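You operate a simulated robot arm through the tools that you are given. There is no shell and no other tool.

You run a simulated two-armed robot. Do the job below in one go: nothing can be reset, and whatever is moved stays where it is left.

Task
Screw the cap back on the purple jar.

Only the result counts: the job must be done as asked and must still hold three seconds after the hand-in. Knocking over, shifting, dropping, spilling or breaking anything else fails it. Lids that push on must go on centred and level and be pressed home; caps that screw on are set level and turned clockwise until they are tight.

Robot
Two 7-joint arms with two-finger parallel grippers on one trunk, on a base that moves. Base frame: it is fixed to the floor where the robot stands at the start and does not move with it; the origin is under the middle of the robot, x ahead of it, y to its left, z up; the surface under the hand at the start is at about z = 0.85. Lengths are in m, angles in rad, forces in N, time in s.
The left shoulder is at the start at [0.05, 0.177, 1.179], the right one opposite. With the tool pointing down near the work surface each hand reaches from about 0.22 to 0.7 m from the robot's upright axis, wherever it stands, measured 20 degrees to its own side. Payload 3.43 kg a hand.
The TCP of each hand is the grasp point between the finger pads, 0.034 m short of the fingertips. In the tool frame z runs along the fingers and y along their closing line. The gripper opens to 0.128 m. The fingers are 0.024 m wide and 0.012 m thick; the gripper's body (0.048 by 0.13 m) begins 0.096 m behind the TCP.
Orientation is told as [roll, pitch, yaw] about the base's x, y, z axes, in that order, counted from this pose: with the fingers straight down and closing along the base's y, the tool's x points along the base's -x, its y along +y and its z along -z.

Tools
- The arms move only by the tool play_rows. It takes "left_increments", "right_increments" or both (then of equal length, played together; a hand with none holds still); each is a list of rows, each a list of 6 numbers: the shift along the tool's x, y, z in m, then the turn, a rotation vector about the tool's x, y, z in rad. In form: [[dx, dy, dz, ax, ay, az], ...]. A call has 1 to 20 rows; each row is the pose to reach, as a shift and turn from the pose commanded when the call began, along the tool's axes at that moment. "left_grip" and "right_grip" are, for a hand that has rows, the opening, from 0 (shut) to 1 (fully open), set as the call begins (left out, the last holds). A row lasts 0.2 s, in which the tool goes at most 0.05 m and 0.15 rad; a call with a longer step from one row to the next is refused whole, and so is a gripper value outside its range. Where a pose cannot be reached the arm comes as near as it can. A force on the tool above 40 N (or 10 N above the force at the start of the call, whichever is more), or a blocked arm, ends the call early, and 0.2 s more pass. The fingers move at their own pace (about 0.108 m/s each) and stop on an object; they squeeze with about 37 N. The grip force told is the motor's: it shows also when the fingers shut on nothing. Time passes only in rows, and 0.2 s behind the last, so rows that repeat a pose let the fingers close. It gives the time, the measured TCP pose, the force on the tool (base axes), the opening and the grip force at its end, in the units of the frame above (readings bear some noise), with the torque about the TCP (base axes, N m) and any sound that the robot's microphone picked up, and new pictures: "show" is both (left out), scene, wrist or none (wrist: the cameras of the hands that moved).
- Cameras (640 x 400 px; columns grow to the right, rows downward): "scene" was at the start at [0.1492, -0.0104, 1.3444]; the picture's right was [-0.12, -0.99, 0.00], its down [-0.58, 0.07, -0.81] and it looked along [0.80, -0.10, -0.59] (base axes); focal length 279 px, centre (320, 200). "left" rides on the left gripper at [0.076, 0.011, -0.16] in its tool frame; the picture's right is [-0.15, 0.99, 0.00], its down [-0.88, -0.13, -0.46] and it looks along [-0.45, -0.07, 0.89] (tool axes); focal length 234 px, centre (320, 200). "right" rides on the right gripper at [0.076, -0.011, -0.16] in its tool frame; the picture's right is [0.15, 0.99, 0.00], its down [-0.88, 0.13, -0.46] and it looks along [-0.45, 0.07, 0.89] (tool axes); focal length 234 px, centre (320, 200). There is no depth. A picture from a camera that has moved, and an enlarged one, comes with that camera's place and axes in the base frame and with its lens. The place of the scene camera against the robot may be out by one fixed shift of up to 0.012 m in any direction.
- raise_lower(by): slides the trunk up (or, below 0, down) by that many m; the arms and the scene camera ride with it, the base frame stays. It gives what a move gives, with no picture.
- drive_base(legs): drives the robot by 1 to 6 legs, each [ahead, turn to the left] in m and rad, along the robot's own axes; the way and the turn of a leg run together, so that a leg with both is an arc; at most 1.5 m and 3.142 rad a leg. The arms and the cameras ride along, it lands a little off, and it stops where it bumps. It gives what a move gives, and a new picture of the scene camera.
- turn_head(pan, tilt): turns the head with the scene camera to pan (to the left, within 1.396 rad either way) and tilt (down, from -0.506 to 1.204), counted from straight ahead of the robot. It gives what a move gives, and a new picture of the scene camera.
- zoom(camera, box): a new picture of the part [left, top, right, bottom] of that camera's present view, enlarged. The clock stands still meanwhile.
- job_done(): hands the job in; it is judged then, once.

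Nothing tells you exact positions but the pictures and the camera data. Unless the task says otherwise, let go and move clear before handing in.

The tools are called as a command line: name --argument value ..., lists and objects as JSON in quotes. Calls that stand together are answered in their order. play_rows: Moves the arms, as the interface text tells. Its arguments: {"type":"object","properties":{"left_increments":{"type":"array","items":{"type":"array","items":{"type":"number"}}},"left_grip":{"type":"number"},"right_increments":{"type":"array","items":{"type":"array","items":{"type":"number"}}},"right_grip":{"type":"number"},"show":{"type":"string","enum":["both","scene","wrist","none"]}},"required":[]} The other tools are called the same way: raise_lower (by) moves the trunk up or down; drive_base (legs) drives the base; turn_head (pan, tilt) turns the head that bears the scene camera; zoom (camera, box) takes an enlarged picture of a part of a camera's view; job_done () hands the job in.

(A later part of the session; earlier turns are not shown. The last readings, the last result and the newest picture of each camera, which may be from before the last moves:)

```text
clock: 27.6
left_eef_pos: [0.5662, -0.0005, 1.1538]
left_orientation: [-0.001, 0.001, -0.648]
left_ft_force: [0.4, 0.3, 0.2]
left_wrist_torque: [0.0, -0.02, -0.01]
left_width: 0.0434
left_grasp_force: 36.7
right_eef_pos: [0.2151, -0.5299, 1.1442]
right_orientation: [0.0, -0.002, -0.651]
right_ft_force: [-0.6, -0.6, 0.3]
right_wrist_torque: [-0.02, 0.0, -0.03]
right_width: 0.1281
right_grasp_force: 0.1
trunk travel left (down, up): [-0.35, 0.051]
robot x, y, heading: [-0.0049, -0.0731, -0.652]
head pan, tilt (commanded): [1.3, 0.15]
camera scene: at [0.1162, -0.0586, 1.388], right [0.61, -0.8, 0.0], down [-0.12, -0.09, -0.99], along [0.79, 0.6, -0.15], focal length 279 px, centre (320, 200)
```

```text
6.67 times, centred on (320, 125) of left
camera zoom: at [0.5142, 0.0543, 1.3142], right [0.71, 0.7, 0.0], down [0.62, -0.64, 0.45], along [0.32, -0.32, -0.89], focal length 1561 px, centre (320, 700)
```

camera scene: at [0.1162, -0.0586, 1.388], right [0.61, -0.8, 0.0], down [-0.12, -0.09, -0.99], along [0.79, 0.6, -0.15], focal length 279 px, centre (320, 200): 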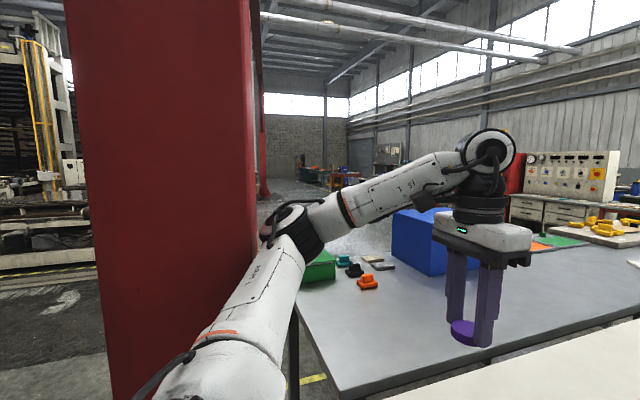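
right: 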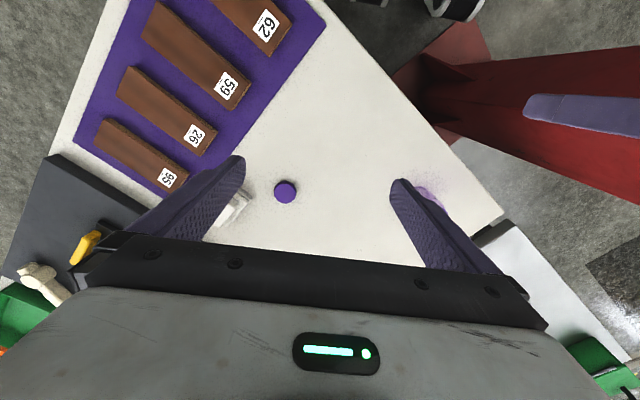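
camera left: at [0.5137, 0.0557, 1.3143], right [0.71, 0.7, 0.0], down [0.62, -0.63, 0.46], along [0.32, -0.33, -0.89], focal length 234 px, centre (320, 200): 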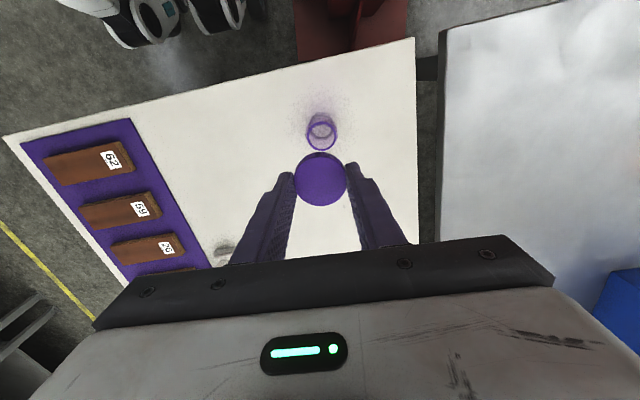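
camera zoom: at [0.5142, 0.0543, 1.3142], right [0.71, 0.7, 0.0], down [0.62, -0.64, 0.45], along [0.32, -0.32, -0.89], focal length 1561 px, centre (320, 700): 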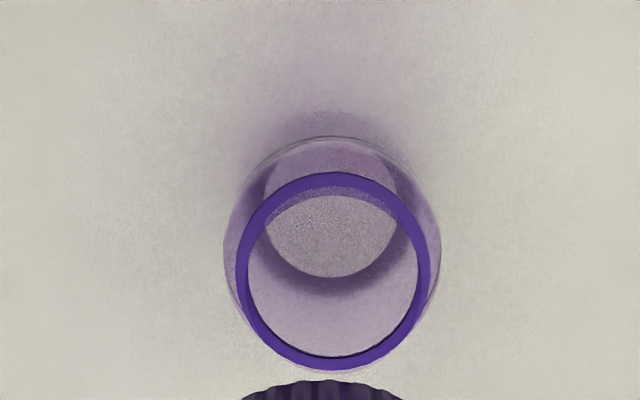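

The elbow is well clear of the column. Seen from above, the jar's axis is at about [0.570, 0.000], with its collar ring near z ≈ 0.935 and the neck top near 0.95. The right hand will hold the jar from the right-front side, pointing left across the robot and tilted 35° down, so it stays clear of both the chest and the left hand.

turn_head --pan 0.4 --tilt 0.65

play_rows --right_increments '[[0.0039, 0.0337, 0.0, -0.0559, -0.0586, -0.1074], [0.0079, 0.0674, 0.0, -0.1118, -0.1172, -0.2148], [0.0118, 0.1011, 0.005, -0.1677, -0.1758, -0.3222], [0.0158, 0.1349, 0.01, -0.2236, -0.2344, -0.4296], [0.0197, 0.1686, 0.02, -0.2795, -0.293, -0.537], [0.0237, 0.2023, 0.03, -0.3354, -0.3516, -0.6444], [0.0276, 0.236, 0.04, -0.3914, -0.4101, -0.7517]]' --right_grip 1.0 --show "both"

```text
clock: 28.8
left_eef_pos: [0.5664, -0.0011, 1.1535]
left_orientation: [-0.001, 0.002, -0.648]
left_ft_force: [0.4, 0.3, -0.5]
left_wrist_torque: [0.01, 0.02, 0.0]
left_width: 0.0433
left_grasp_force: 37.1
right_eef_pos: [0.2161, -0.5304, 1.1437]
right_orientation: [-0.001, -0.002, -0.651]
right_ft_force: [1.2, 0.2, 0.0]
right_wrist_torque: [0.04, 0.01, -0.02]
right_width: 0.1279
right_grasp_force: 0.2
trunk travel left (down, up): [-0.35, 0.051]
robot x, y, heading: [-0.0055, -0.0729, -0.653]
head pan, tilt (commanded): [0.4, 0.649]
camera scene: at [0.1266, -0.1362, 1.3423], right [-0.24, -0.97, 0.0], down [-0.59, 0.15, -0.8], along [0.77, -0.2, -0.6], focal length 279 px, centre (320, 200)
```

scene: 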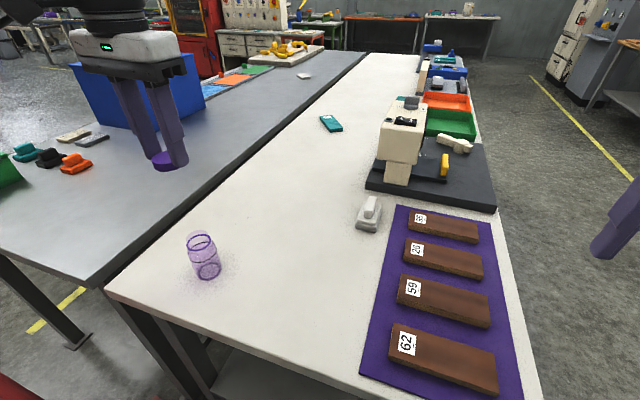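

```text
clock: 30.4
left_eef_pos: [0.5641, -0.0002, 1.1543]
left_orientation: [0.0, 0.001, -0.648]
left_ft_force: [-0.1, 0.2, -0.4]
left_wrist_torque: [0.01, 0.02, -0.03]
left_width: 0.0435
left_grasp_force: 37.4
right_eef_pos: [0.3368, -0.3254, 1.1056]
right_orientation: [0.224, -0.513, 0.065]
right_ft_force: [0.2, 0.0, -0.9]
right_wrist_torque: [0.02, 0.01, -0.02]
right_width: 0.1281
right_grasp_force: 0.1
trunk travel left (down, up): [-0.35, 0.051]
robot x, y, heading: [-0.0063, -0.0743, -0.643]
head pan, tilt (commanded): [0.4, 0.649]
camera scene: at [0.1269, -0.1361, 1.3422], right [-0.25, -0.97, 0.0], down [-0.59, 0.15, -0.8], along [0.77, -0.2, -0.6], focal length 279 px, centre (320, 200)
camera right: at [0.1978, -0.3793, 1.201], right [-0.3, 0.95, 0.12], down [0.53, 0.06, 0.84], along [0.79, 0.31, -0.52], focal length 234 px, centre (320, 200)
```

scene: 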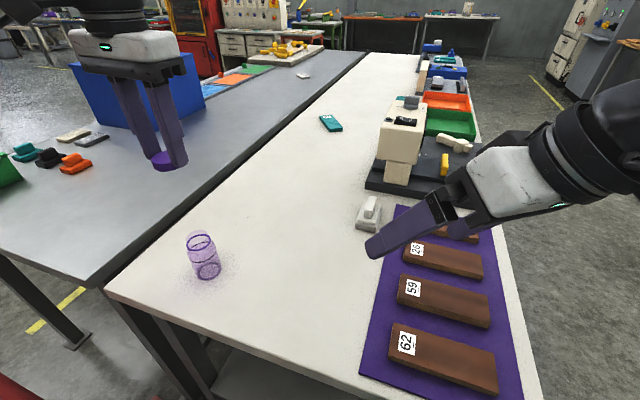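
right: 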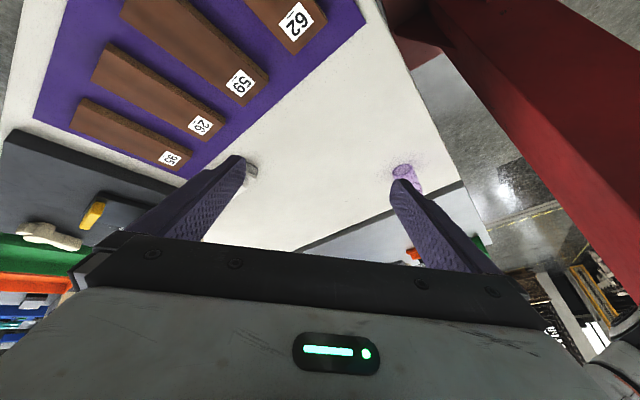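

The right hand is swinging round cleanly. I'll carry on to a standoff about 0.2 m short of the jar with the final tilt.

play_rows --right_increments '[[-0.012, 0.0235, 0.0232, -0.0559, -0.0586, -0.1074], [-0.0241, 0.0469, 0.0464, -0.1118, -0.1172, -0.2148], [-0.0361, 0.0704, 0.0697, -0.1677, -0.1758, -0.3222], [-0.0482, 0.0939, 0.0929, -0.2236, -0.2344, -0.4296], [-0.0602, 0.1173, 0.1161, -0.2795, -0.293, -0.537], [-0.0723, 0.1408, 0.1393, -0.3354, -0.3516, -0.6444], [-0.0723, 0.1408, 0.1393, -0.3354, -0.3516, -0.6444]]' --right_grip 1.0 --show "both"

```text
clock: 32.0
left_eef_pos: [0.5651, -0.0023, 1.1547]
left_orientation: [0.002, 0.001, -0.648]
left_ft_force: [0.0, -0.8, 0.7]
left_wrist_torque: [0.02, 0.0, -0.01]
left_width: 0.0432
left_grasp_force: 37.0
right_eef_pos: [0.4536, -0.1352, 1.0569]
right_orientation: [-0.037, -1.03, 0.81]
right_ft_force: [-0.2, -0.3, 0.1]
right_wrist_torque: [-0.01, 0.01, 0.04]
right_width: 0.1281
right_grasp_force: 0.0
right hand out of reach, approached as far as the arm can: row 6
trunk travel left (down, up): [-0.35, 0.051]
robot x, y, heading: [-0.0064, -0.0752, -0.648]
head pan, tilt (commanded): [0.4, 0.649]
camera scene: at [0.1261, -0.1375, 1.3422], right [-0.25, -0.97, 0.0], down [-0.59, 0.15, -0.8], along [0.77, -0.2, -0.6], focal length 279 px, centre (320, 200)
camera right: at [0.3355, -0.2654, 1.0749], right [-0.75, 0.65, -0.14], down [-0.06, 0.15, 0.99], along [0.66, 0.75, -0.07], focal length 234 px, centre (320, 200)
```

scene: 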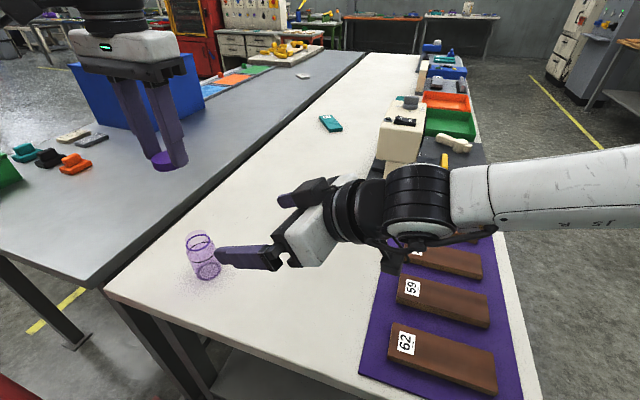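
right: 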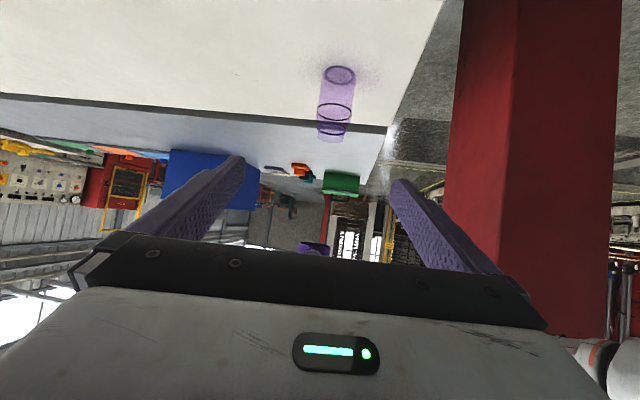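

The arm hit a joint limit just short of the last bit of turn, though the pose is nearly what I wanted. I'll ease the yaw back by about 0.12 rad so it sits inside its range, then see where it settles.

play_rows --right_increments '[[0, 0, 0, 0.098, 0, 0.069], [0, 0, 0, 0.098, 0, 0.069], [0, 0, 0, 0.098, 0, 0.069]]' --right_grip 1.0 --show "none"

```text
clock: 32.8
left_eef_pos: [0.5667, -0.0004, 1.1532]
left_orientation: [0.0, 0.0, -0.648]
left_ft_force: [0.0, -0.3, -0.3]
left_wrist_torque: [-0.01, -0.03, -0.01]
left_width: 0.0434
left_grasp_force: 36.4
right_eef_pos: [0.4406, -0.1515, 1.0484]
right_orientation: [-0.002, -0.959, 0.754]
right_ft_force: [-0.2, 0.2, -0.3]
right_wrist_torque: [0.01, -0.01, 0.01]
right_width: 0.1279
right_grasp_force: 0.1
trunk travel left (down, up): [-0.35, 0.051]
robot x, y, heading: [-0.0075, -0.0717, -0.648]
head pan, tilt (commanded): [0.4, 0.649]
```

It's settled at [0.441, -0.152, 1.048] with yaw 0.754 and pitch -0.959. Now I'll go to the pre-grasp, 12 cm back from the jar along the finger line.

play_rows --right_increments '[[0.0072, 0.0053, 0.0308, 0, 0, 0], [0.0145, 0.0107, 0.0616, 0, 0, 0], [0.0217, 0.016, 0.0924, 0, 0, 0], [0.0289, 0.0213, 0.1232, 0, 0, 0], [0.0289, 0.0213, 0.1232, 0, 0, 0]]' --right_grip 1.0 --show "both"

zoom --camera "right" --box '[240, 30, 400, 130]'

zoom --camera "scene" --box '[120, 180, 360, 330]'

```text
clock: 34.0
left_eef_pos: [0.5669, -0.0009, 1.1535]
left_orientation: [0.0, 0.002, -0.647]
left_ft_force: [-0.1, -0.5, 0.2]
left_wrist_torque: [-0.01, 0.03, -0.01]
left_width: 0.0433
left_grasp_force: 36.9
right_eef_pos: [0.4864, -0.077, 0.9543]
right_orientation: [-0.001, -0.963, 0.757]
right_ft_force: [-0.3, 0.8, 0.0]
right_wrist_torque: [-0.01, -0.02, 0.02]
right_width: 0.1279
right_grasp_force: 0.0
trunk travel left (down, up): [-0.35, 0.051]
robot x, y, heading: [-0.0051, -0.0739, -0.648]
head pan, tilt (commanded): [0.4, 0.649]
camera scene: at [0.1264, -0.1364, 1.3423], right [-0.25, -0.97, 0.0], down [-0.59, 0.15, -0.8], along [0.77, -0.2, -0.6], focal length 279 px, centre (320, 200)
camera right: at [0.3672, -0.2038, 0.9834], right [-0.74, 0.66, -0.12], down [0.01, 0.19, 0.98], along [0.68, 0.72, -0.14], focal length 234 px, centre (320, 200)
```

scene: 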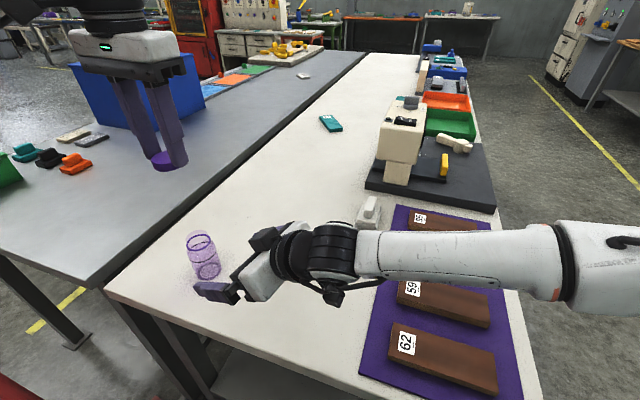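
right: 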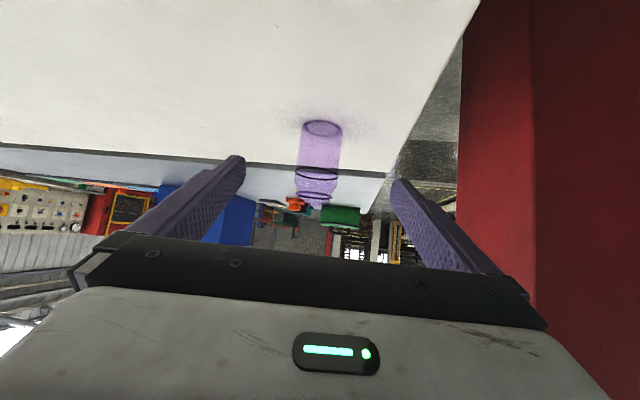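

```text
4.00 times, centred on (320, 80) of right
camera zoom: at [0.3672, -0.2038, 0.9834], right [-0.74, 0.66, -0.12], down [0.01, 0.19, 0.98], along [0.68, 0.72, -0.14], focal length 937 px, centre (320, 680)
```

zoom: 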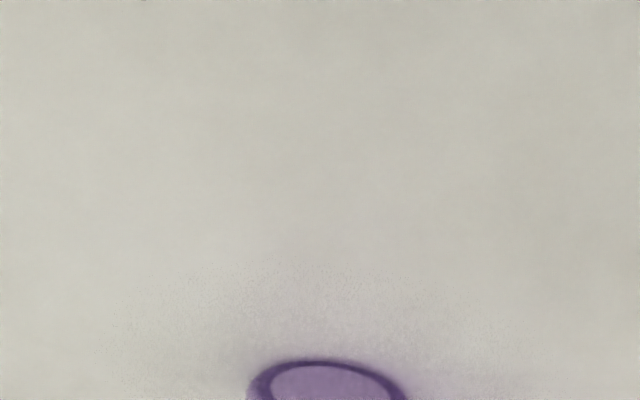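

```text
2.67 times, centred on (240, 255) of scene
camera zoom: at [0.1264, -0.1364, 1.3423], right [-0.25, -0.97, 0.0], down [-0.59, 0.15, -0.8], along [0.77, -0.2, -0.6], focal length 745 px, centre (533, 53)
```

zoom: 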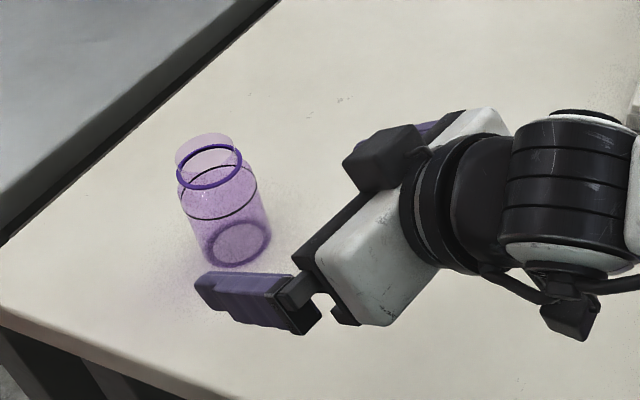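

Everything lines up: the jar is centred between the open right fingers, with its axis near [0.569, -0.001]. I'll advance along the finger line until the jar is between the pads.

play_rows --right_increments '[[0.0003, -0.0003, 0.025, 0, 0, 0], [0.0006, -0.0006, 0.05, 0, 0, 0], [0.0009, -0.0009, 0.075, 0, 0, 0], [0.0012, -0.0012, 0.1, 0, 0, 0], [0.0014, -0.0014, 0.113, 0, 0, 0], [0.0014, -0.0014, 0.119, 0, 0, 0], [0.0014, -0.0014, 0.119, 0, 0, 0]]' --right_grip 1.0 --show "both"

zoom --camera "scene" --box '[120, 180, 360, 330]'

zoom --camera "left" --box '[224, 80, 416, 200]'

```text
clock: 35.8
left_eef_pos: [0.5662, -0.0017, 1.1544]
left_orientation: [0.0, -0.001, -0.648]
left_ft_force: [0.4, -0.2, -0.2]
left_wrist_torque: [0.01, -0.03, 0.02]
left_width: 0.0434
left_grasp_force: 36.7
right_eef_pos: [0.5638, -0.0706, 0.8857]
right_orientation: [-0.032, -0.949, 0.706]
right_ft_force: [-0.1, 0.5, 0.4]
right_wrist_torque: [0.02, 0.01, -0.02]
right_width: 0.128
right_grasp_force: 0.1
right hand out of reach, approached as far as the arm can: row 5, 6, 7
trunk travel left (down, up): [-0.35, 0.051]
robot x, y, heading: [-0.0034, -0.0704, -0.65]
head pan, tilt (commanded): [0.4, 0.649]
stopped in row 7 (right hand): the arm was blocked; the commanded pose is now the measured one
camera scene: at [0.1266, -0.1365, 1.3422], right [-0.25, -0.97, 0.0], down [-0.59, 0.15, -0.8], along [0.77, -0.2, -0.6], focal length 279 px, centre (320, 200)
camera right: at [0.4333, -0.1869, 0.918], right [-0.69, 0.71, -0.14], down [0.02, 0.2, 0.98], along [0.73, 0.67, -0.15], focal length 234 px, centre (320, 200)
```

scene: 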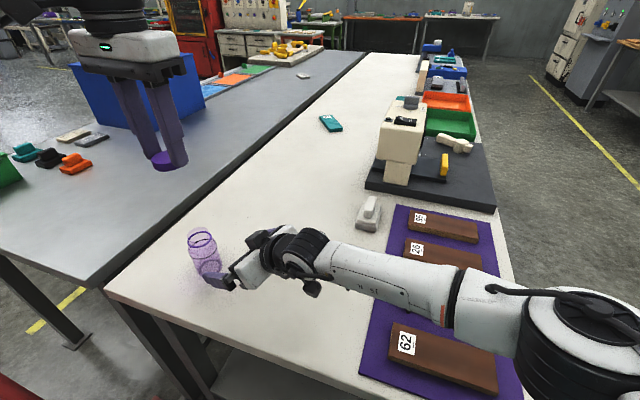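
right: 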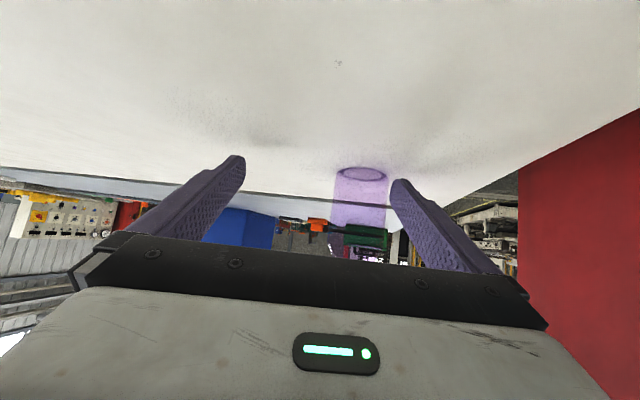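

```text
2.67 times, centred on (240, 255) of scene
camera zoom: at [0.1266, -0.1365, 1.3422], right [-0.25, -0.97, 0.0], down [-0.59, 0.15, -0.8], along [0.77, -0.2, -0.6], focal length 745 px, centre (533, 53)
```

zoom: 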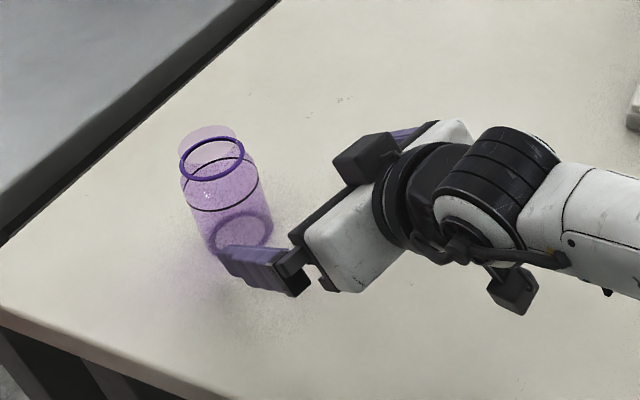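

```text
3.33 times, centred on (320, 140) of left
camera zoom: at [0.5141, 0.0543, 1.3143], right [0.71, 0.7, 0.0], down [0.62, -0.63, 0.46], along [0.32, -0.32, -0.89], focal length 781 px, centre (320, 400)
```

zoom: 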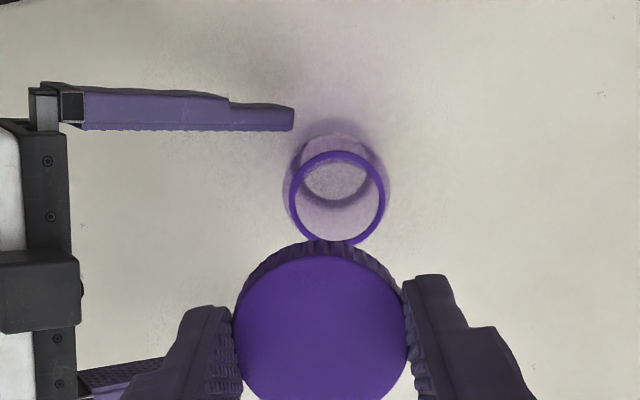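

The arm ran out of range on the last stretch and swung sideways, so a finger nudged the jar about 8 mm; it's still upright. I'll back the right hand straight out along its finger line and rethink the stance.

play_rows --right_increments '[[0, 0, -0.02, 0, 0, 0], [0, 0, -0.045, 0, 0, 0], [0, 0, -0.07, 0, 0, 0], [0, 0, -0.1, 0, 0, 0]]' --right_grip 1.0 --show "both"

zoom --camera "scene" --box '[120, 180, 360, 330]'

turn_head --pan -0.6 --tilt 0.45

```text
clock: 36.8
left_eef_pos: [0.5647, -0.001, 1.1546]
left_orientation: [0.0, 0.0, -0.648]
left_ft_force: [0.2, 0.4, -0.1]
left_wrist_torque: [0.02, 0.0, 0.03]
left_width: 0.0431
left_grasp_force: 36.6
right_eef_pos: [0.4982, -0.1169, 0.9451]
right_orientation: [-0.029, -0.952, 0.709]
right_ft_force: [0.5, -0.8, 0.1]
right_wrist_torque: [0.01, -0.02, 0.0]
right_width: 0.128
right_grasp_force: 0.0
trunk travel left (down, up): [-0.35, 0.051]
robot x, y, heading: [-0.0024, -0.0716, -0.649]
head pan, tilt (commanded): [0.4, 0.649]
camera scene: at [0.1261, -0.1365, 1.3423], right [-0.25, -0.97, 0.0], down [-0.59, 0.15, -0.8], along [0.77, -0.2, -0.6], focal length 279 px, centre (320, 200)
camera right: at [0.3687, -0.2342, 0.9768], right [-0.69, 0.71, -0.14], down [0.01, 0.2, 0.98], along [0.72, 0.68, -0.15], focal length 234 px, centre (320, 200)
```

scene: 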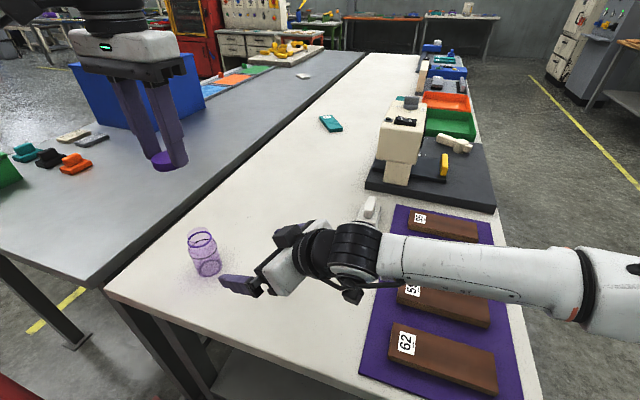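
right: 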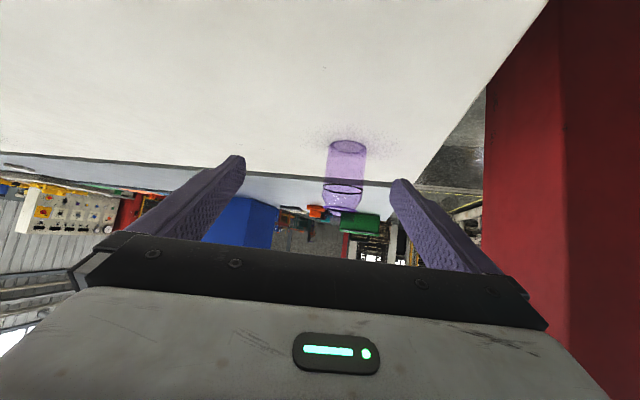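

```text
2.67 times, centred on (240, 255) of scene
camera zoom: at [0.1261, -0.1365, 1.3423], right [-0.25, -0.97, 0.0], down [-0.59, 0.15, -0.8], along [0.77, -0.2, -0.6], focal length 745 px, centre (533, 53)
```

zoom: 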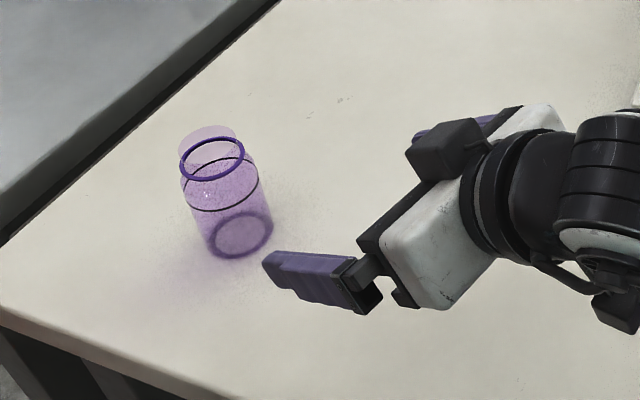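

```text
clock: 38.1
left_eef_pos: [0.5666, -0.0009, 1.1543]
left_orientation: [0.0, 0.003, -0.647]
left_ft_force: [1.1, 0.0, -0.5]
left_wrist_torque: [-0.03, -0.02, -0.01]
left_width: 0.0431
left_grasp_force: 37.4
right_eef_pos: [0.4986, -0.1152, 0.946]
right_orientation: [-0.031, -0.951, 0.711]
right_ft_force: [0.1, 0.0, 0.9]
right_wrist_torque: [0.0, -0.01, 0.02]
right_width: 0.128
right_grasp_force: 0.2
trunk travel left (down, up): [-0.35, 0.051]
robot x, y, heading: [-0.0066, -0.0727, -0.646]
head pan, tilt (commanded): [-0.6, 0.45]
camera scene: at [0.0716, -0.202, 1.3601], right [-0.95, -0.32, 0.0], down [-0.14, 0.41, -0.9], along [0.29, -0.85, -0.44], focal length 279 px, centre (320, 200)
```

scene: 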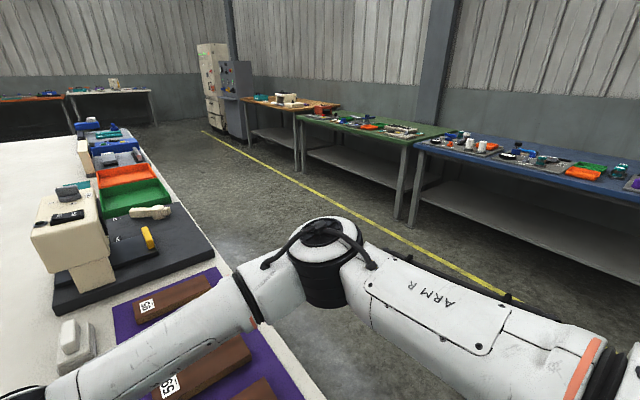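

The trouble is the wrist geometry: with the robot turned this far right, the right hand has to reach too far across. The left arm only fouls the column when it's folded, so I can face nearer to straight ahead while it works from above. First I'll take the right hand back to its neutral tool-down pose.

play_rows --right_increments '[[0.0082, -0.0102, -0.0363, 0.0442, 0.0581, 0.0883], [0.0164, -0.0204, -0.0726, 0.0884, 0.1162, 0.1765], [0.0246, -0.0306, -0.1089, 0.1326, 0.1743, 0.2648], [0.0328, -0.0408, -0.1452, 0.1768, 0.2323, 0.3531], [0.041, -0.051, -0.1815, 0.221, 0.2904, 0.4414], [0.0492, -0.0612, -0.2178, 0.2652, 0.3485, 0.5296], [0.0574, -0.0714, -0.2542, 0.3094, 0.4066, 0.6179], [0.0656, -0.0816, -0.2905, 0.3535, 0.4647, 0.7062], [0.0738, -0.0918, -0.3268, 0.3977, 0.5228, 0.7944], [0.082, -0.102, -0.3631, 0.4419, 0.5809, 0.8827], [0.0902, -0.1122, -0.3994, 0.4861, 0.6389, 0.971], [0.0984, -0.1224, -0.4357, 0.5303, 0.697, 1.0593], [0.1066, -0.1326, -0.472, 0.5745, 0.7551, 1.1475], [0.1148, -0.1428, -0.5083, 0.6187, 0.8132, 1.2358]]' --right_grip 1.0 --show "both"

```text
clock: 41.1
left_eef_pos: [0.5654, -0.0005, 1.1543]
left_orientation: [-0.001, -0.001, -0.647]
left_ft_force: [0.4, 0.9, -0.6]
left_wrist_torque: [-0.01, -0.04, 0.04]
left_width: 0.0436
left_grasp_force: 36.8
right_eef_pos: [0.2125, -0.5304, 1.1485]
right_orientation: [-0.001, 0.001, -0.65]
right_ft_force: [-0.7, -0.8, 0.1]
right_wrist_torque: [0.0, 0.02, -0.01]
right_width: 0.128
right_grasp_force: 0.1
trunk travel left (down, up): [-0.35, 0.051]
robot x, y, heading: [-0.0056, -0.0727, -0.649]
head pan, tilt (commanded): [-0.6, 0.45]
camera scene: at [0.071, -0.202, 1.3601], right [-0.95, -0.32, 0.0], down [-0.14, 0.41, -0.9], along [0.29, -0.85, -0.43], focal length 279 px, centre (320, 200)
camera right: at [0.1448, -0.4937, 1.3088], right [0.48, 0.88, 0.0], down [0.78, -0.43, 0.45], along [0.4, -0.22, -0.89], focal length 234 px, centre (320, 200)
```

scene: 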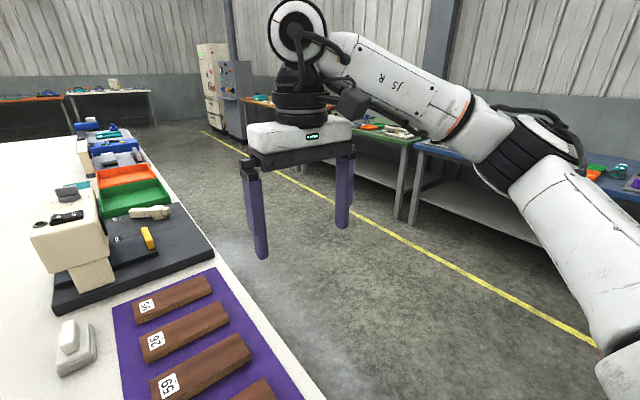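
right: 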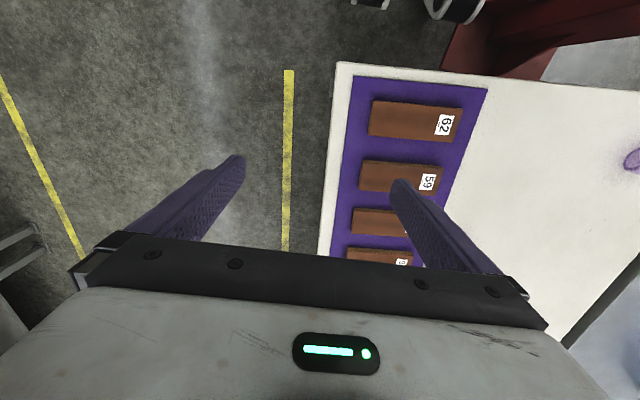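

The right arm is back in its neutral, elbow-up posture. Now I'll bring the left hand, still holding the cap, in front of the robot so the turn back to the left is safe.

play_rows --left_increments '[[-0.011, -0.0375, 0, 0, 0, 0], [-0.022, -0.075, 0, 0, 0, 0], [-0.034, -0.1125, 0, 0, 0, 0], [-0.045, -0.15, 0, 0, 0, 0], [-0.056, -0.1875, 0, 0, 0, 0], [-0.067, -0.225, 0, 0, 0, 0], [-0.079, -0.2625, 0, 0, 0, 0], [-0.09, -0.3, 0, 0, 0, 0]]' --left_grip 0.0 --show "none"

turn_head --pan 0.5 --tilt 0.55

```text
clock: 42.9
left_eef_pos: [0.457, -0.2966, 1.1532]
left_orientation: [0.001, 0.002, -0.647]
left_ft_force: [-0.3, 0.0, 0.6]
left_wrist_torque: [0.04, 0.01, -0.01]
left_width: 0.0433
left_grasp_force: 36.9
right_eef_pos: [0.2128, -0.5312, 1.1481]
right_orientation: [0.002, 0.0, -0.649]
right_ft_force: [-0.3, -0.3, -0.6]
right_wrist_torque: [0.01, 0.02, 0.0]
right_width: 0.1281
right_grasp_force: 0.0
trunk travel left (down, up): [-0.35, 0.051]
robot x, y, heading: [-0.0048, -0.0721, -0.643]
head pan, tilt (commanded): [-0.6, 0.45]
```

```text
clock: 44.2
left_eef_pos: [0.4582, -0.2948, 1.1522]
left_orientation: [0.0, 0.002, -0.646]
left_ft_force: [-0.1, 0.2, -0.5]
left_wrist_torque: [-0.01, -0.01, 0.01]
left_width: 0.0434
left_grasp_force: 37.3
right_eef_pos: [0.2133, -0.5309, 1.1486]
right_orientation: [0.0, 0.0, -0.65]
right_ft_force: [0.1, 0.0, 0.3]
right_wrist_torque: [0.01, 0.02, -0.01]
right_width: 0.1281
right_grasp_force: 0.2
trunk travel left (down, up): [-0.35, 0.051]
robot x, y, heading: [-0.0039, -0.0724, -0.646]
head pan, tilt (commanded): [0.499, 0.55]
camera scene: at [0.1312, -0.1283, 1.351], right [-0.15, -0.99, 0.0], down [-0.52, 0.08, -0.85], along [0.84, -0.13, -0.52], focal length 279 px, centre (320, 200)
```

scene: 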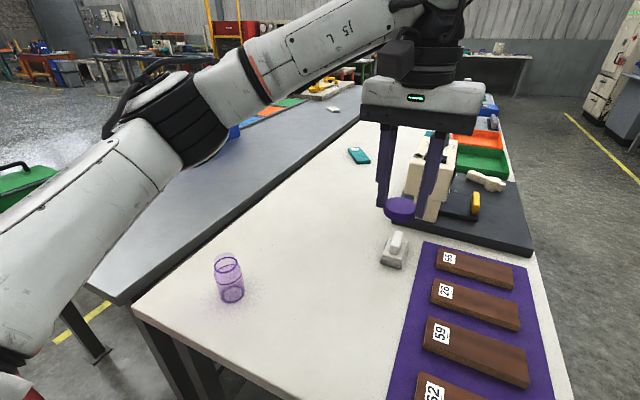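

The path for the turn looks clear, so I'll turn the base left to face nearly straight ahead again.

drive_base --legs '[[0.0, 0.65]]'

turn_head --pan 0.0 --tilt 0.7

```text
clock: 46.5
left_eef_pos: [0.4861, 0.0097, 1.1598]
left_orientation: [0.014, -0.015, -0.03]
left_ft_force: [-0.6, 0.9, 0.3]
left_wrist_torque: [-0.02, 0.05, -0.02]
left_width: 0.0435
left_grasp_force: 37.0
right_eef_pos: [0.4405, -0.3083, 1.1495]
right_orientation: [0.011, -0.007, 0.012]
right_ft_force: [0.5, -0.7, 0.1]
right_wrist_torque: [-0.02, -0.01, 0.02]
right_width: 0.1278
right_grasp_force: 0.1
trunk travel left (down, up): [-0.35, 0.051]
robot x, y, heading: [-0.0037, -0.0784, 0.003]
head pan, tilt (commanded): [0.499, 0.55]
stopped in leg 1: the robot was blocked; the commanded pose is now the measured one
camera scene: at [0.1275, -0.0429, 1.3524], right [0.48, -0.88, -0.01], down [-0.45, -0.24, -0.86], along [0.75, 0.42, -0.51], focal length 279 px, centre (320, 200)
```

scene: 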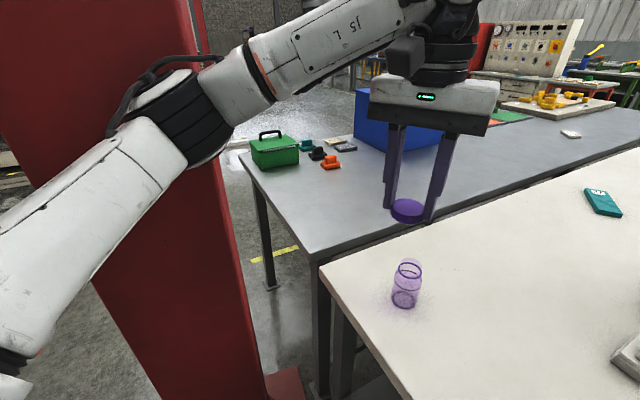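

```text
clock: 47.4
left_eef_pos: [0.4856, 0.0103, 1.158]
left_orientation: [0.015, -0.013, -0.026]
left_ft_force: [0.1, 0.5, -0.2]
left_wrist_torque: [0.01, 0.0, 0.0]
left_width: 0.0436
left_grasp_force: 37.2
right_eef_pos: [0.4414, -0.3093, 1.1499]
right_orientation: [0.013, -0.007, 0.011]
right_ft_force: [0.4, 0.3, -0.9]
right_wrist_torque: [0.02, 0.01, -0.01]
right_width: 0.1279
right_grasp_force: 0.2
trunk travel left (down, up): [-0.35, 0.051]
robot x, y, heading: [-0.0067, -0.0776, 0.008]
head pan, tilt (commanded): [0.0, 0.7]
camera scene: at [0.1342, -0.0854, 1.339], right [0.01, -1.0, -0.01], down [-0.64, 0.0, -0.77], along [0.77, 0.01, -0.64], focal length 279 px, centre (320, 200)
```

scene: 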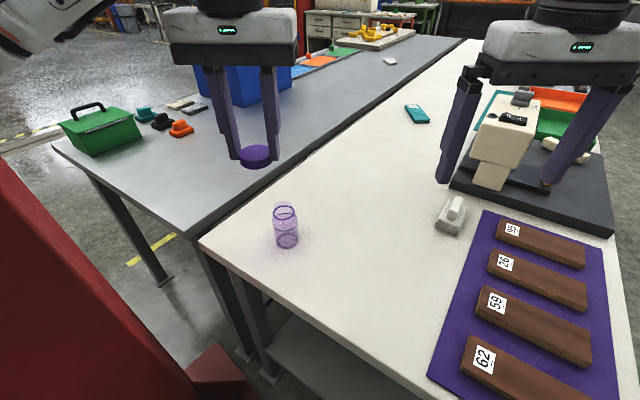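

The turn got almost to straight ahead, but the left elbow is just brushing the column again. I'll turn back right a little to free it.

drive_base --legs '[[0.0, -0.2]]'

```text
clock: 48.0
left_eef_pos: [0.4837, 0.009, 1.1606]
left_orientation: [0.012, -0.016, -0.036]
left_ft_force: [-0.3, 0.5, 0.7]
left_wrist_torque: [0.0, -0.01, -0.01]
left_width: 0.0433
left_grasp_force: 37.0
right_eef_pos: [0.4406, -0.3082, 1.1504]
right_orientation: [0.007, -0.005, 0.009]
right_ft_force: [-0.1, 0.6, -0.6]
right_wrist_torque: [0.04, 0.0, 0.02]
right_width: 0.1279
right_grasp_force: 0.0
trunk travel left (down, up): [-0.35, 0.051]
robot x, y, heading: [-0.0097, -0.0777, 0.006]
head pan, tilt (commanded): [0.0, 0.7]
stopped in leg 1: the robot was blocked; the commanded pose is now the measured one
camera scene: at [0.133, -0.083, 1.3387], right [0.0, -1.0, -0.01], down [-0.64, 0.0, -0.77], along [0.77, 0.01, -0.64], focal length 279 px, centre (320, 200)
```

scene: 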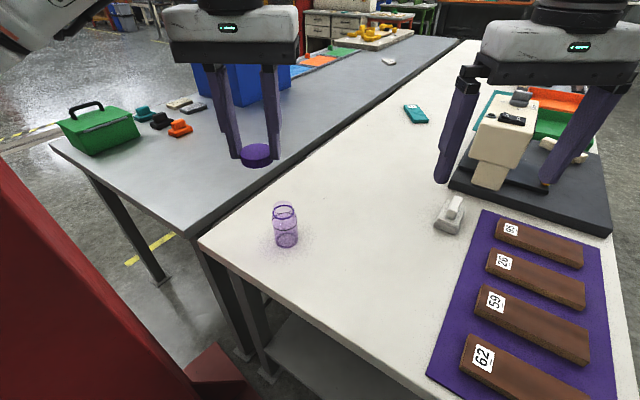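

It's still pressing slightly. I'll move the left hand forward and to the right, which draws the elbow away from the column.

play_rows --left_increments '[[-0.01, -0.02, 0, 0, 0, 0], [-0.02, -0.045, 0, 0, 0, 0], [-0.035, -0.075, 0, 0, 0, 0], [-0.05, -0.105, 0, 0, 0, 0], [-0.06, -0.13, 0, 0, 0, 0]]' --left_grip 0.0 --show "scene"

```text
clock: 49.2
left_eef_pos: [0.5521, -0.0977, 1.1572]
left_orientation: [-0.008, -0.007, 0.0]
left_ft_force: [0.5, -0.1, -0.5]
left_wrist_torque: [-0.01, 0.02, 0.02]
left_width: 0.0435
left_grasp_force: 36.5
left hand out of reach, approached as far as the arm can: row 5
right_eef_pos: [0.4462, -0.3006, 1.1492]
right_orientation: [0.0, 0.0, 0.009]
right_ft_force: [0.2, 0.7, 0.2]
right_wrist_torque: [-0.04, 0.0, 0.03]
right_width: 0.1279
right_grasp_force: 0.0
trunk travel left (down, up): [-0.35, 0.051]
robot x, y, heading: [-0.0058, -0.0772, 0.007]
head pan, tilt (commanded): [0.0, 0.7]
camera scene: at [0.1404, -0.0747, 1.3378], right [0.01, -1.0, 0.0], down [-0.64, 0.0, -0.76], along [0.76, 0.0, -0.64], focal length 279 px, centre (320, 200)
```

scene: 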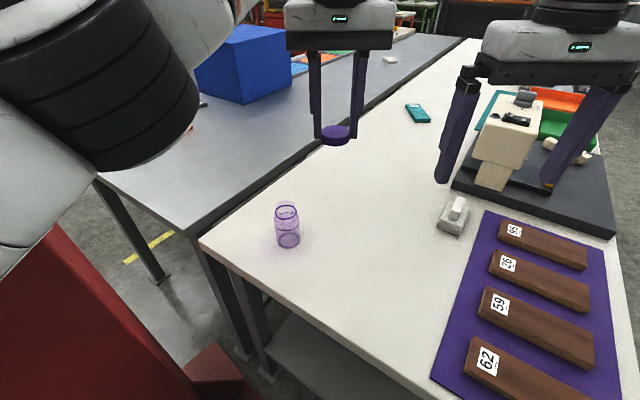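

The robot is level again and stands at [-0.006, -0.077] with heading near 0. I'll back up 3 cm so the left arm stretches a bit more over the jar, which keeps its elbow off the column.

drive_base --legs '[[-0.03, 0.0]]'

zoom --camera "scene" --box '[220, 170, 380, 270]'

```text
clock: 50.1
left_eef_pos: [0.5207, -0.0979, 1.1582]
left_orientation: [-0.007, -0.01, 0.001]
left_ft_force: [-0.3, 0.1, 0.3]
left_wrist_torque: [-0.02, -0.03, 0.02]
left_width: 0.0435
left_grasp_force: 37.1
right_eef_pos: [0.4144, -0.3021, 1.1488]
right_orientation: [-0.001, -0.003, 0.009]
right_ft_force: [-0.4, -1.1, -0.2]
right_wrist_torque: [-0.02, -0.03, -0.01]
right_width: 0.1278
right_grasp_force: 0.1
trunk travel left (down, up): [-0.35, 0.051]
robot x, y, heading: [-0.0367, -0.0768, 0.004]
head pan, tilt (commanded): [0.0, 0.7]
camera scene: at [0.1083, -0.0755, 1.3381], right [0.01, -1.0, 0.0], down [-0.64, 0.0, -0.77], along [0.77, 0.0, -0.64], focal length 279 px, centre (320, 200)
```

scene: 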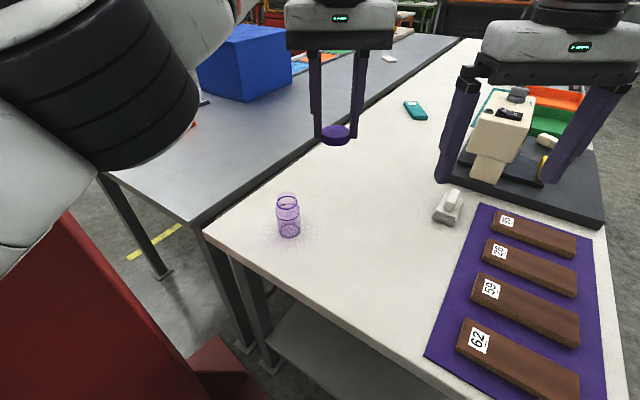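

```text
4.00 times, centred on (300, 220) of scene
camera zoom: at [0.1083, -0.0755, 1.3381], right [0.01, -1.0, 0.0], down [-0.64, 0.0, -0.77], along [0.77, 0.0, -0.64], focal length 1118 px, centre (400, 120)
```

zoom: 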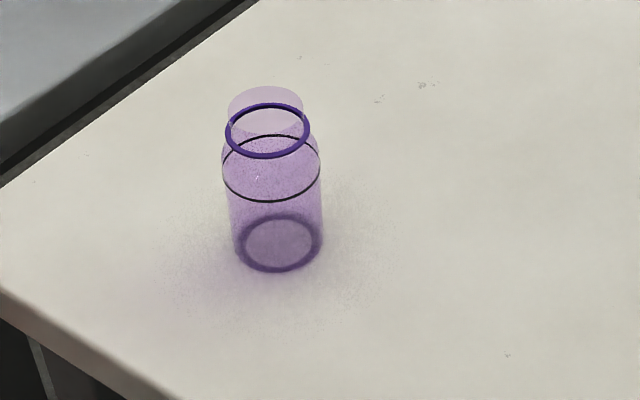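

The jar stands upright at about [0.577, -0.003], with its ring near z ≈ 0.937 and the mouth near 0.952. I'll move forward 2 cm for better left-arm reach, then bring the cap over the jar at moderate height and line it up with the wrist camera.

drive_base --legs '[[0.02, 0.0]]'

play_rows --left_increments '[[0.0, 0.02, 0.01, 0, 0, 0], [0.0, 0.045, 0.03, 0, 0, 0], [0.0, 0.07, 0.05, 0, 0, 0], [-0.005, 0.09, 0.07, 0, 0, 0]]' --left_grip 0.0 --show "both"

```text
clock: 50.9
left_eef_pos: [0.5437, -0.0965, 1.1574]
left_orientation: [-0.01, -0.006, 0.002]
left_ft_force: [0.8, -0.7, 0.2]
left_wrist_torque: [-0.01, 0.03, -0.01]
left_width: 0.0433
left_grasp_force: 37.3
right_eef_pos: [0.4371, -0.3007, 1.1485]
right_orientation: [-0.002, 0.0, 0.008]
right_ft_force: [-0.3, 0.4, -1.1]
right_wrist_torque: [0.02, 0.04, -0.03]
right_width: 0.1283
right_grasp_force: 0.1
trunk travel left (down, up): [-0.35, 0.051]
robot x, y, heading: [-0.0174, -0.072, 0.004]
head pan, tilt (commanded): [0.0, 0.7]
camera scene: at [0.1306, -0.0755, 1.3378], right [0.01, -1.0, 0.0], down [-0.64, 0.0, -0.76], along [0.76, 0.0, -0.64], focal length 279 px, centre (320, 200)
```

scene: 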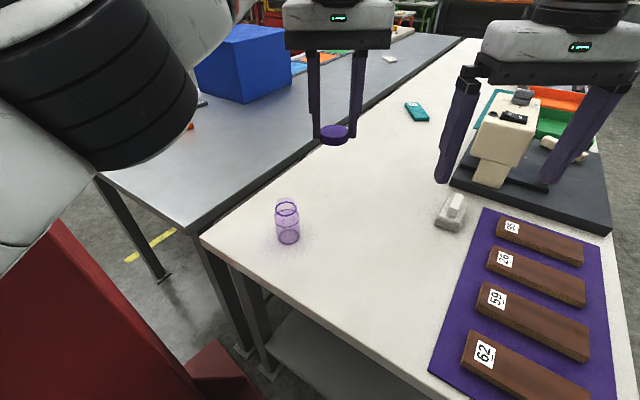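

```text
clock: 51.9
left_eef_pos: [0.5478, -0.0061, 1.0884]
left_orientation: [-0.01, -0.007, 0.006]
left_ft_force: [0.7, -0.3, -0.1]
left_wrist_torque: [0.0, 0.0, -0.02]
left_width: 0.0436
left_grasp_force: 36.7
right_eef_pos: [0.436, -0.3017, 1.1473]
right_orientation: [0.0, 0.0, 0.008]
right_ft_force: [0.7, 0.6, -0.9]
right_wrist_torque: [-0.02, -0.01, 0.03]
right_width: 0.1278
right_grasp_force: 0.1
trunk travel left (down, up): [-0.35, 0.051]
robot x, y, heading: [-0.0188, -0.0755, 0.007]
head pan, tilt (commanded): [0.0, 0.7]
camera scene: at [0.1299, -0.0751, 1.3379], right [0.01, -1.0, 0.0], down [-0.64, 0.0, -0.76], along [0.76, 0.0, -0.64], focal length 279 px, centre (320, 200)
camera left: at [0.4721, 0.0069, 1.2474], right [0.14, 0.99, -0.01], down [0.88, -0.12, 0.46], along [0.46, -0.07, -0.89], focal length 234 px, centre (320, 200)
```

scene: 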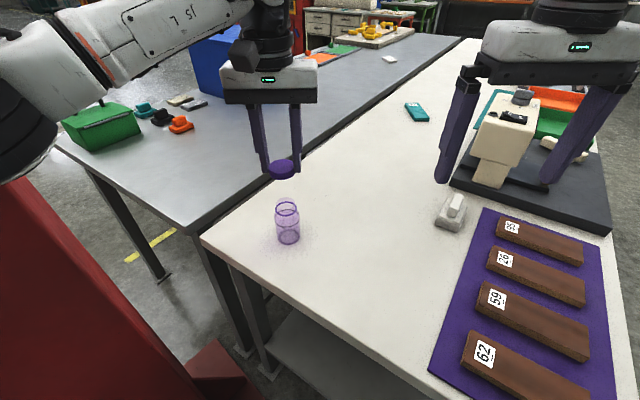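
left: 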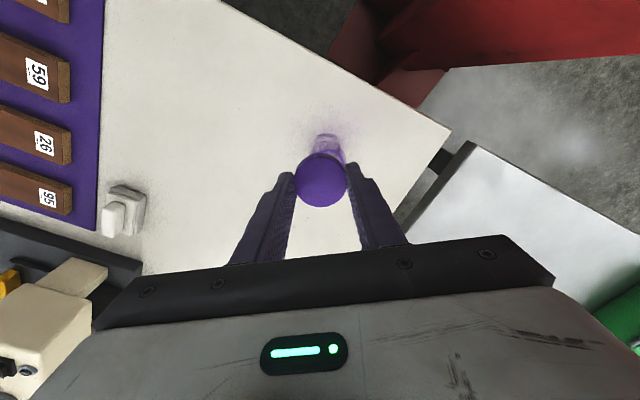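

zoom --camera "left" --box '[272, 115, 368, 175]'

zoom --camera "scene" --box '[210, 140, 370, 240]'

```text
6.67 times, centred on (320, 145) of left
camera zoom: at [0.4721, 0.0069, 1.2474], right [0.14, 0.99, -0.01], down [0.88, -0.12, 0.46], along [0.46, -0.07, -0.89], focal length 1561 px, centre (320, 567)
```

zoom: 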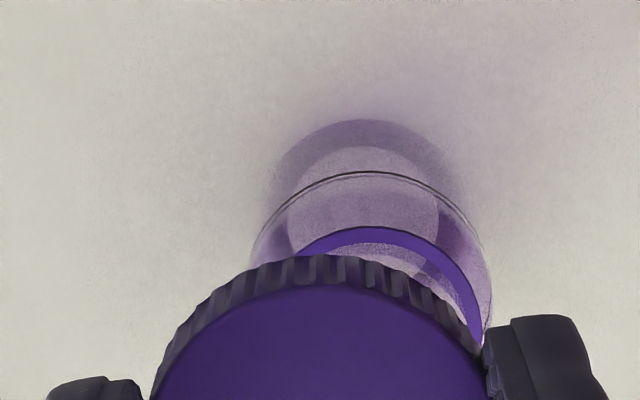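

```text
4.00 times, centred on (290, 190) of scene
camera zoom: at [0.1299, -0.0751, 1.3379], right [0.01, -1.0, 0.0], down [-0.64, 0.0, -0.76], along [0.76, 0.0, -0.64], focal length 1118 px, centre (440, 240)
```

zoom: 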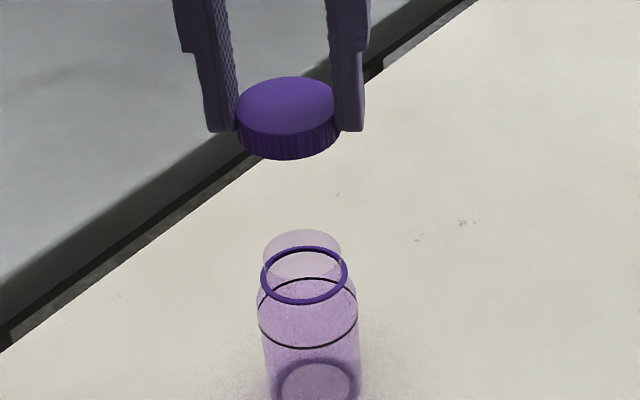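

The jar's axis works out at about [0.578, -0.002]. I'll level the hand, which is about 0.01 rad off, and centre it over the jar at z = 1.06.

play_rows --left_increments '[[-0.01, 0.002, 0.005, -0.009, 0.0075, 0], [-0.02, 0.003, 0.015, -0.009, 0.0075, 0], [-0.03, 0.004, 0.028, -0.009, 0.0075, 0], [-0.03, 0.004, 0.028, -0.009, 0.0075, 0], [-0.03, 0.004, 0.028, -0.009, 0.0075, 0]]' --left_grip 0.0 --show "wrist"

zoom --camera "scene" --box '[210, 140, 370, 240]'

zoom --camera "left" --box '[272, 115, 368, 175]'

```text
clock: 53.1
left_eef_pos: [0.5789, -0.0016, 1.0589]
left_orientation: [-0.001, 0.0, 0.003]
left_ft_force: [0.1, 0.0, 0.4]
left_wrist_torque: [0.0, -0.02, 0.02]
left_width: 0.0431
left_grasp_force: 36.8
right_eef_pos: [0.4357, -0.3023, 1.1477]
right_orientation: [-0.001, 0.0, 0.008]
right_ft_force: [-1.4, -0.4, 0.0]
right_wrist_torque: [0.0, -0.02, -0.02]
right_width: 0.1279
right_grasp_force: 0.0
trunk travel left (down, up): [-0.35, 0.051]
robot x, y, heading: [-0.0209, -0.0785, 0.007]
head pan, tilt (commanded): [0.0, 0.7]
camera left: at [0.5045, 0.009, 1.2198], right [0.14, 0.99, 0.0], down [0.88, -0.13, 0.46], along [0.45, -0.06, -0.89], focal length 234 px, centre (320, 200)
```

left: 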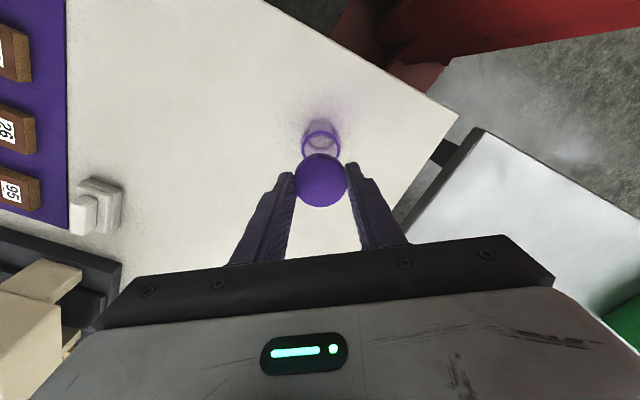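

```text
4.00 times, centred on (290, 190) of scene
camera zoom: at [0.1298, -0.0755, 1.3379], right [0.01, -1.0, 0.0], down [-0.64, 0.0, -0.76], along [0.76, 0.0, -0.64], focal length 1118 px, centre (440, 240)
```

zoom: 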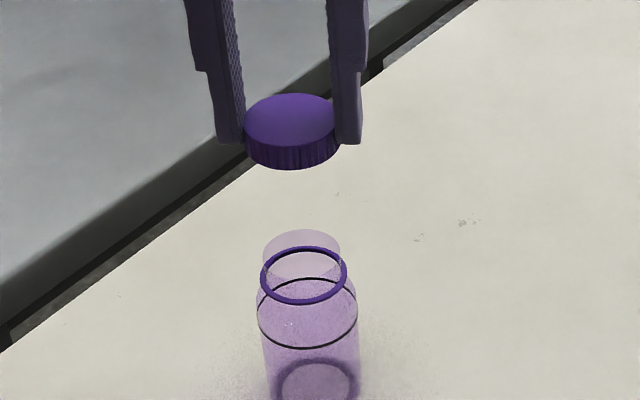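

```text
6.67 times, centred on (320, 145) of left
camera zoom: at [0.5045, 0.009, 1.2198], right [0.14, 0.99, 0.0], down [0.88, -0.13, 0.46], along [0.45, -0.06, -0.89], focal length 1561 px, centre (320, 567)
```

zoom: 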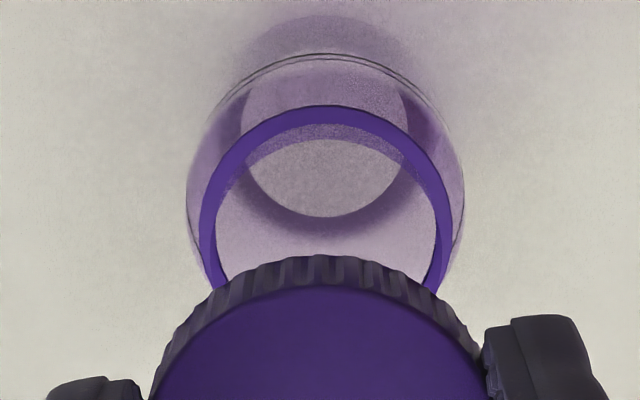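

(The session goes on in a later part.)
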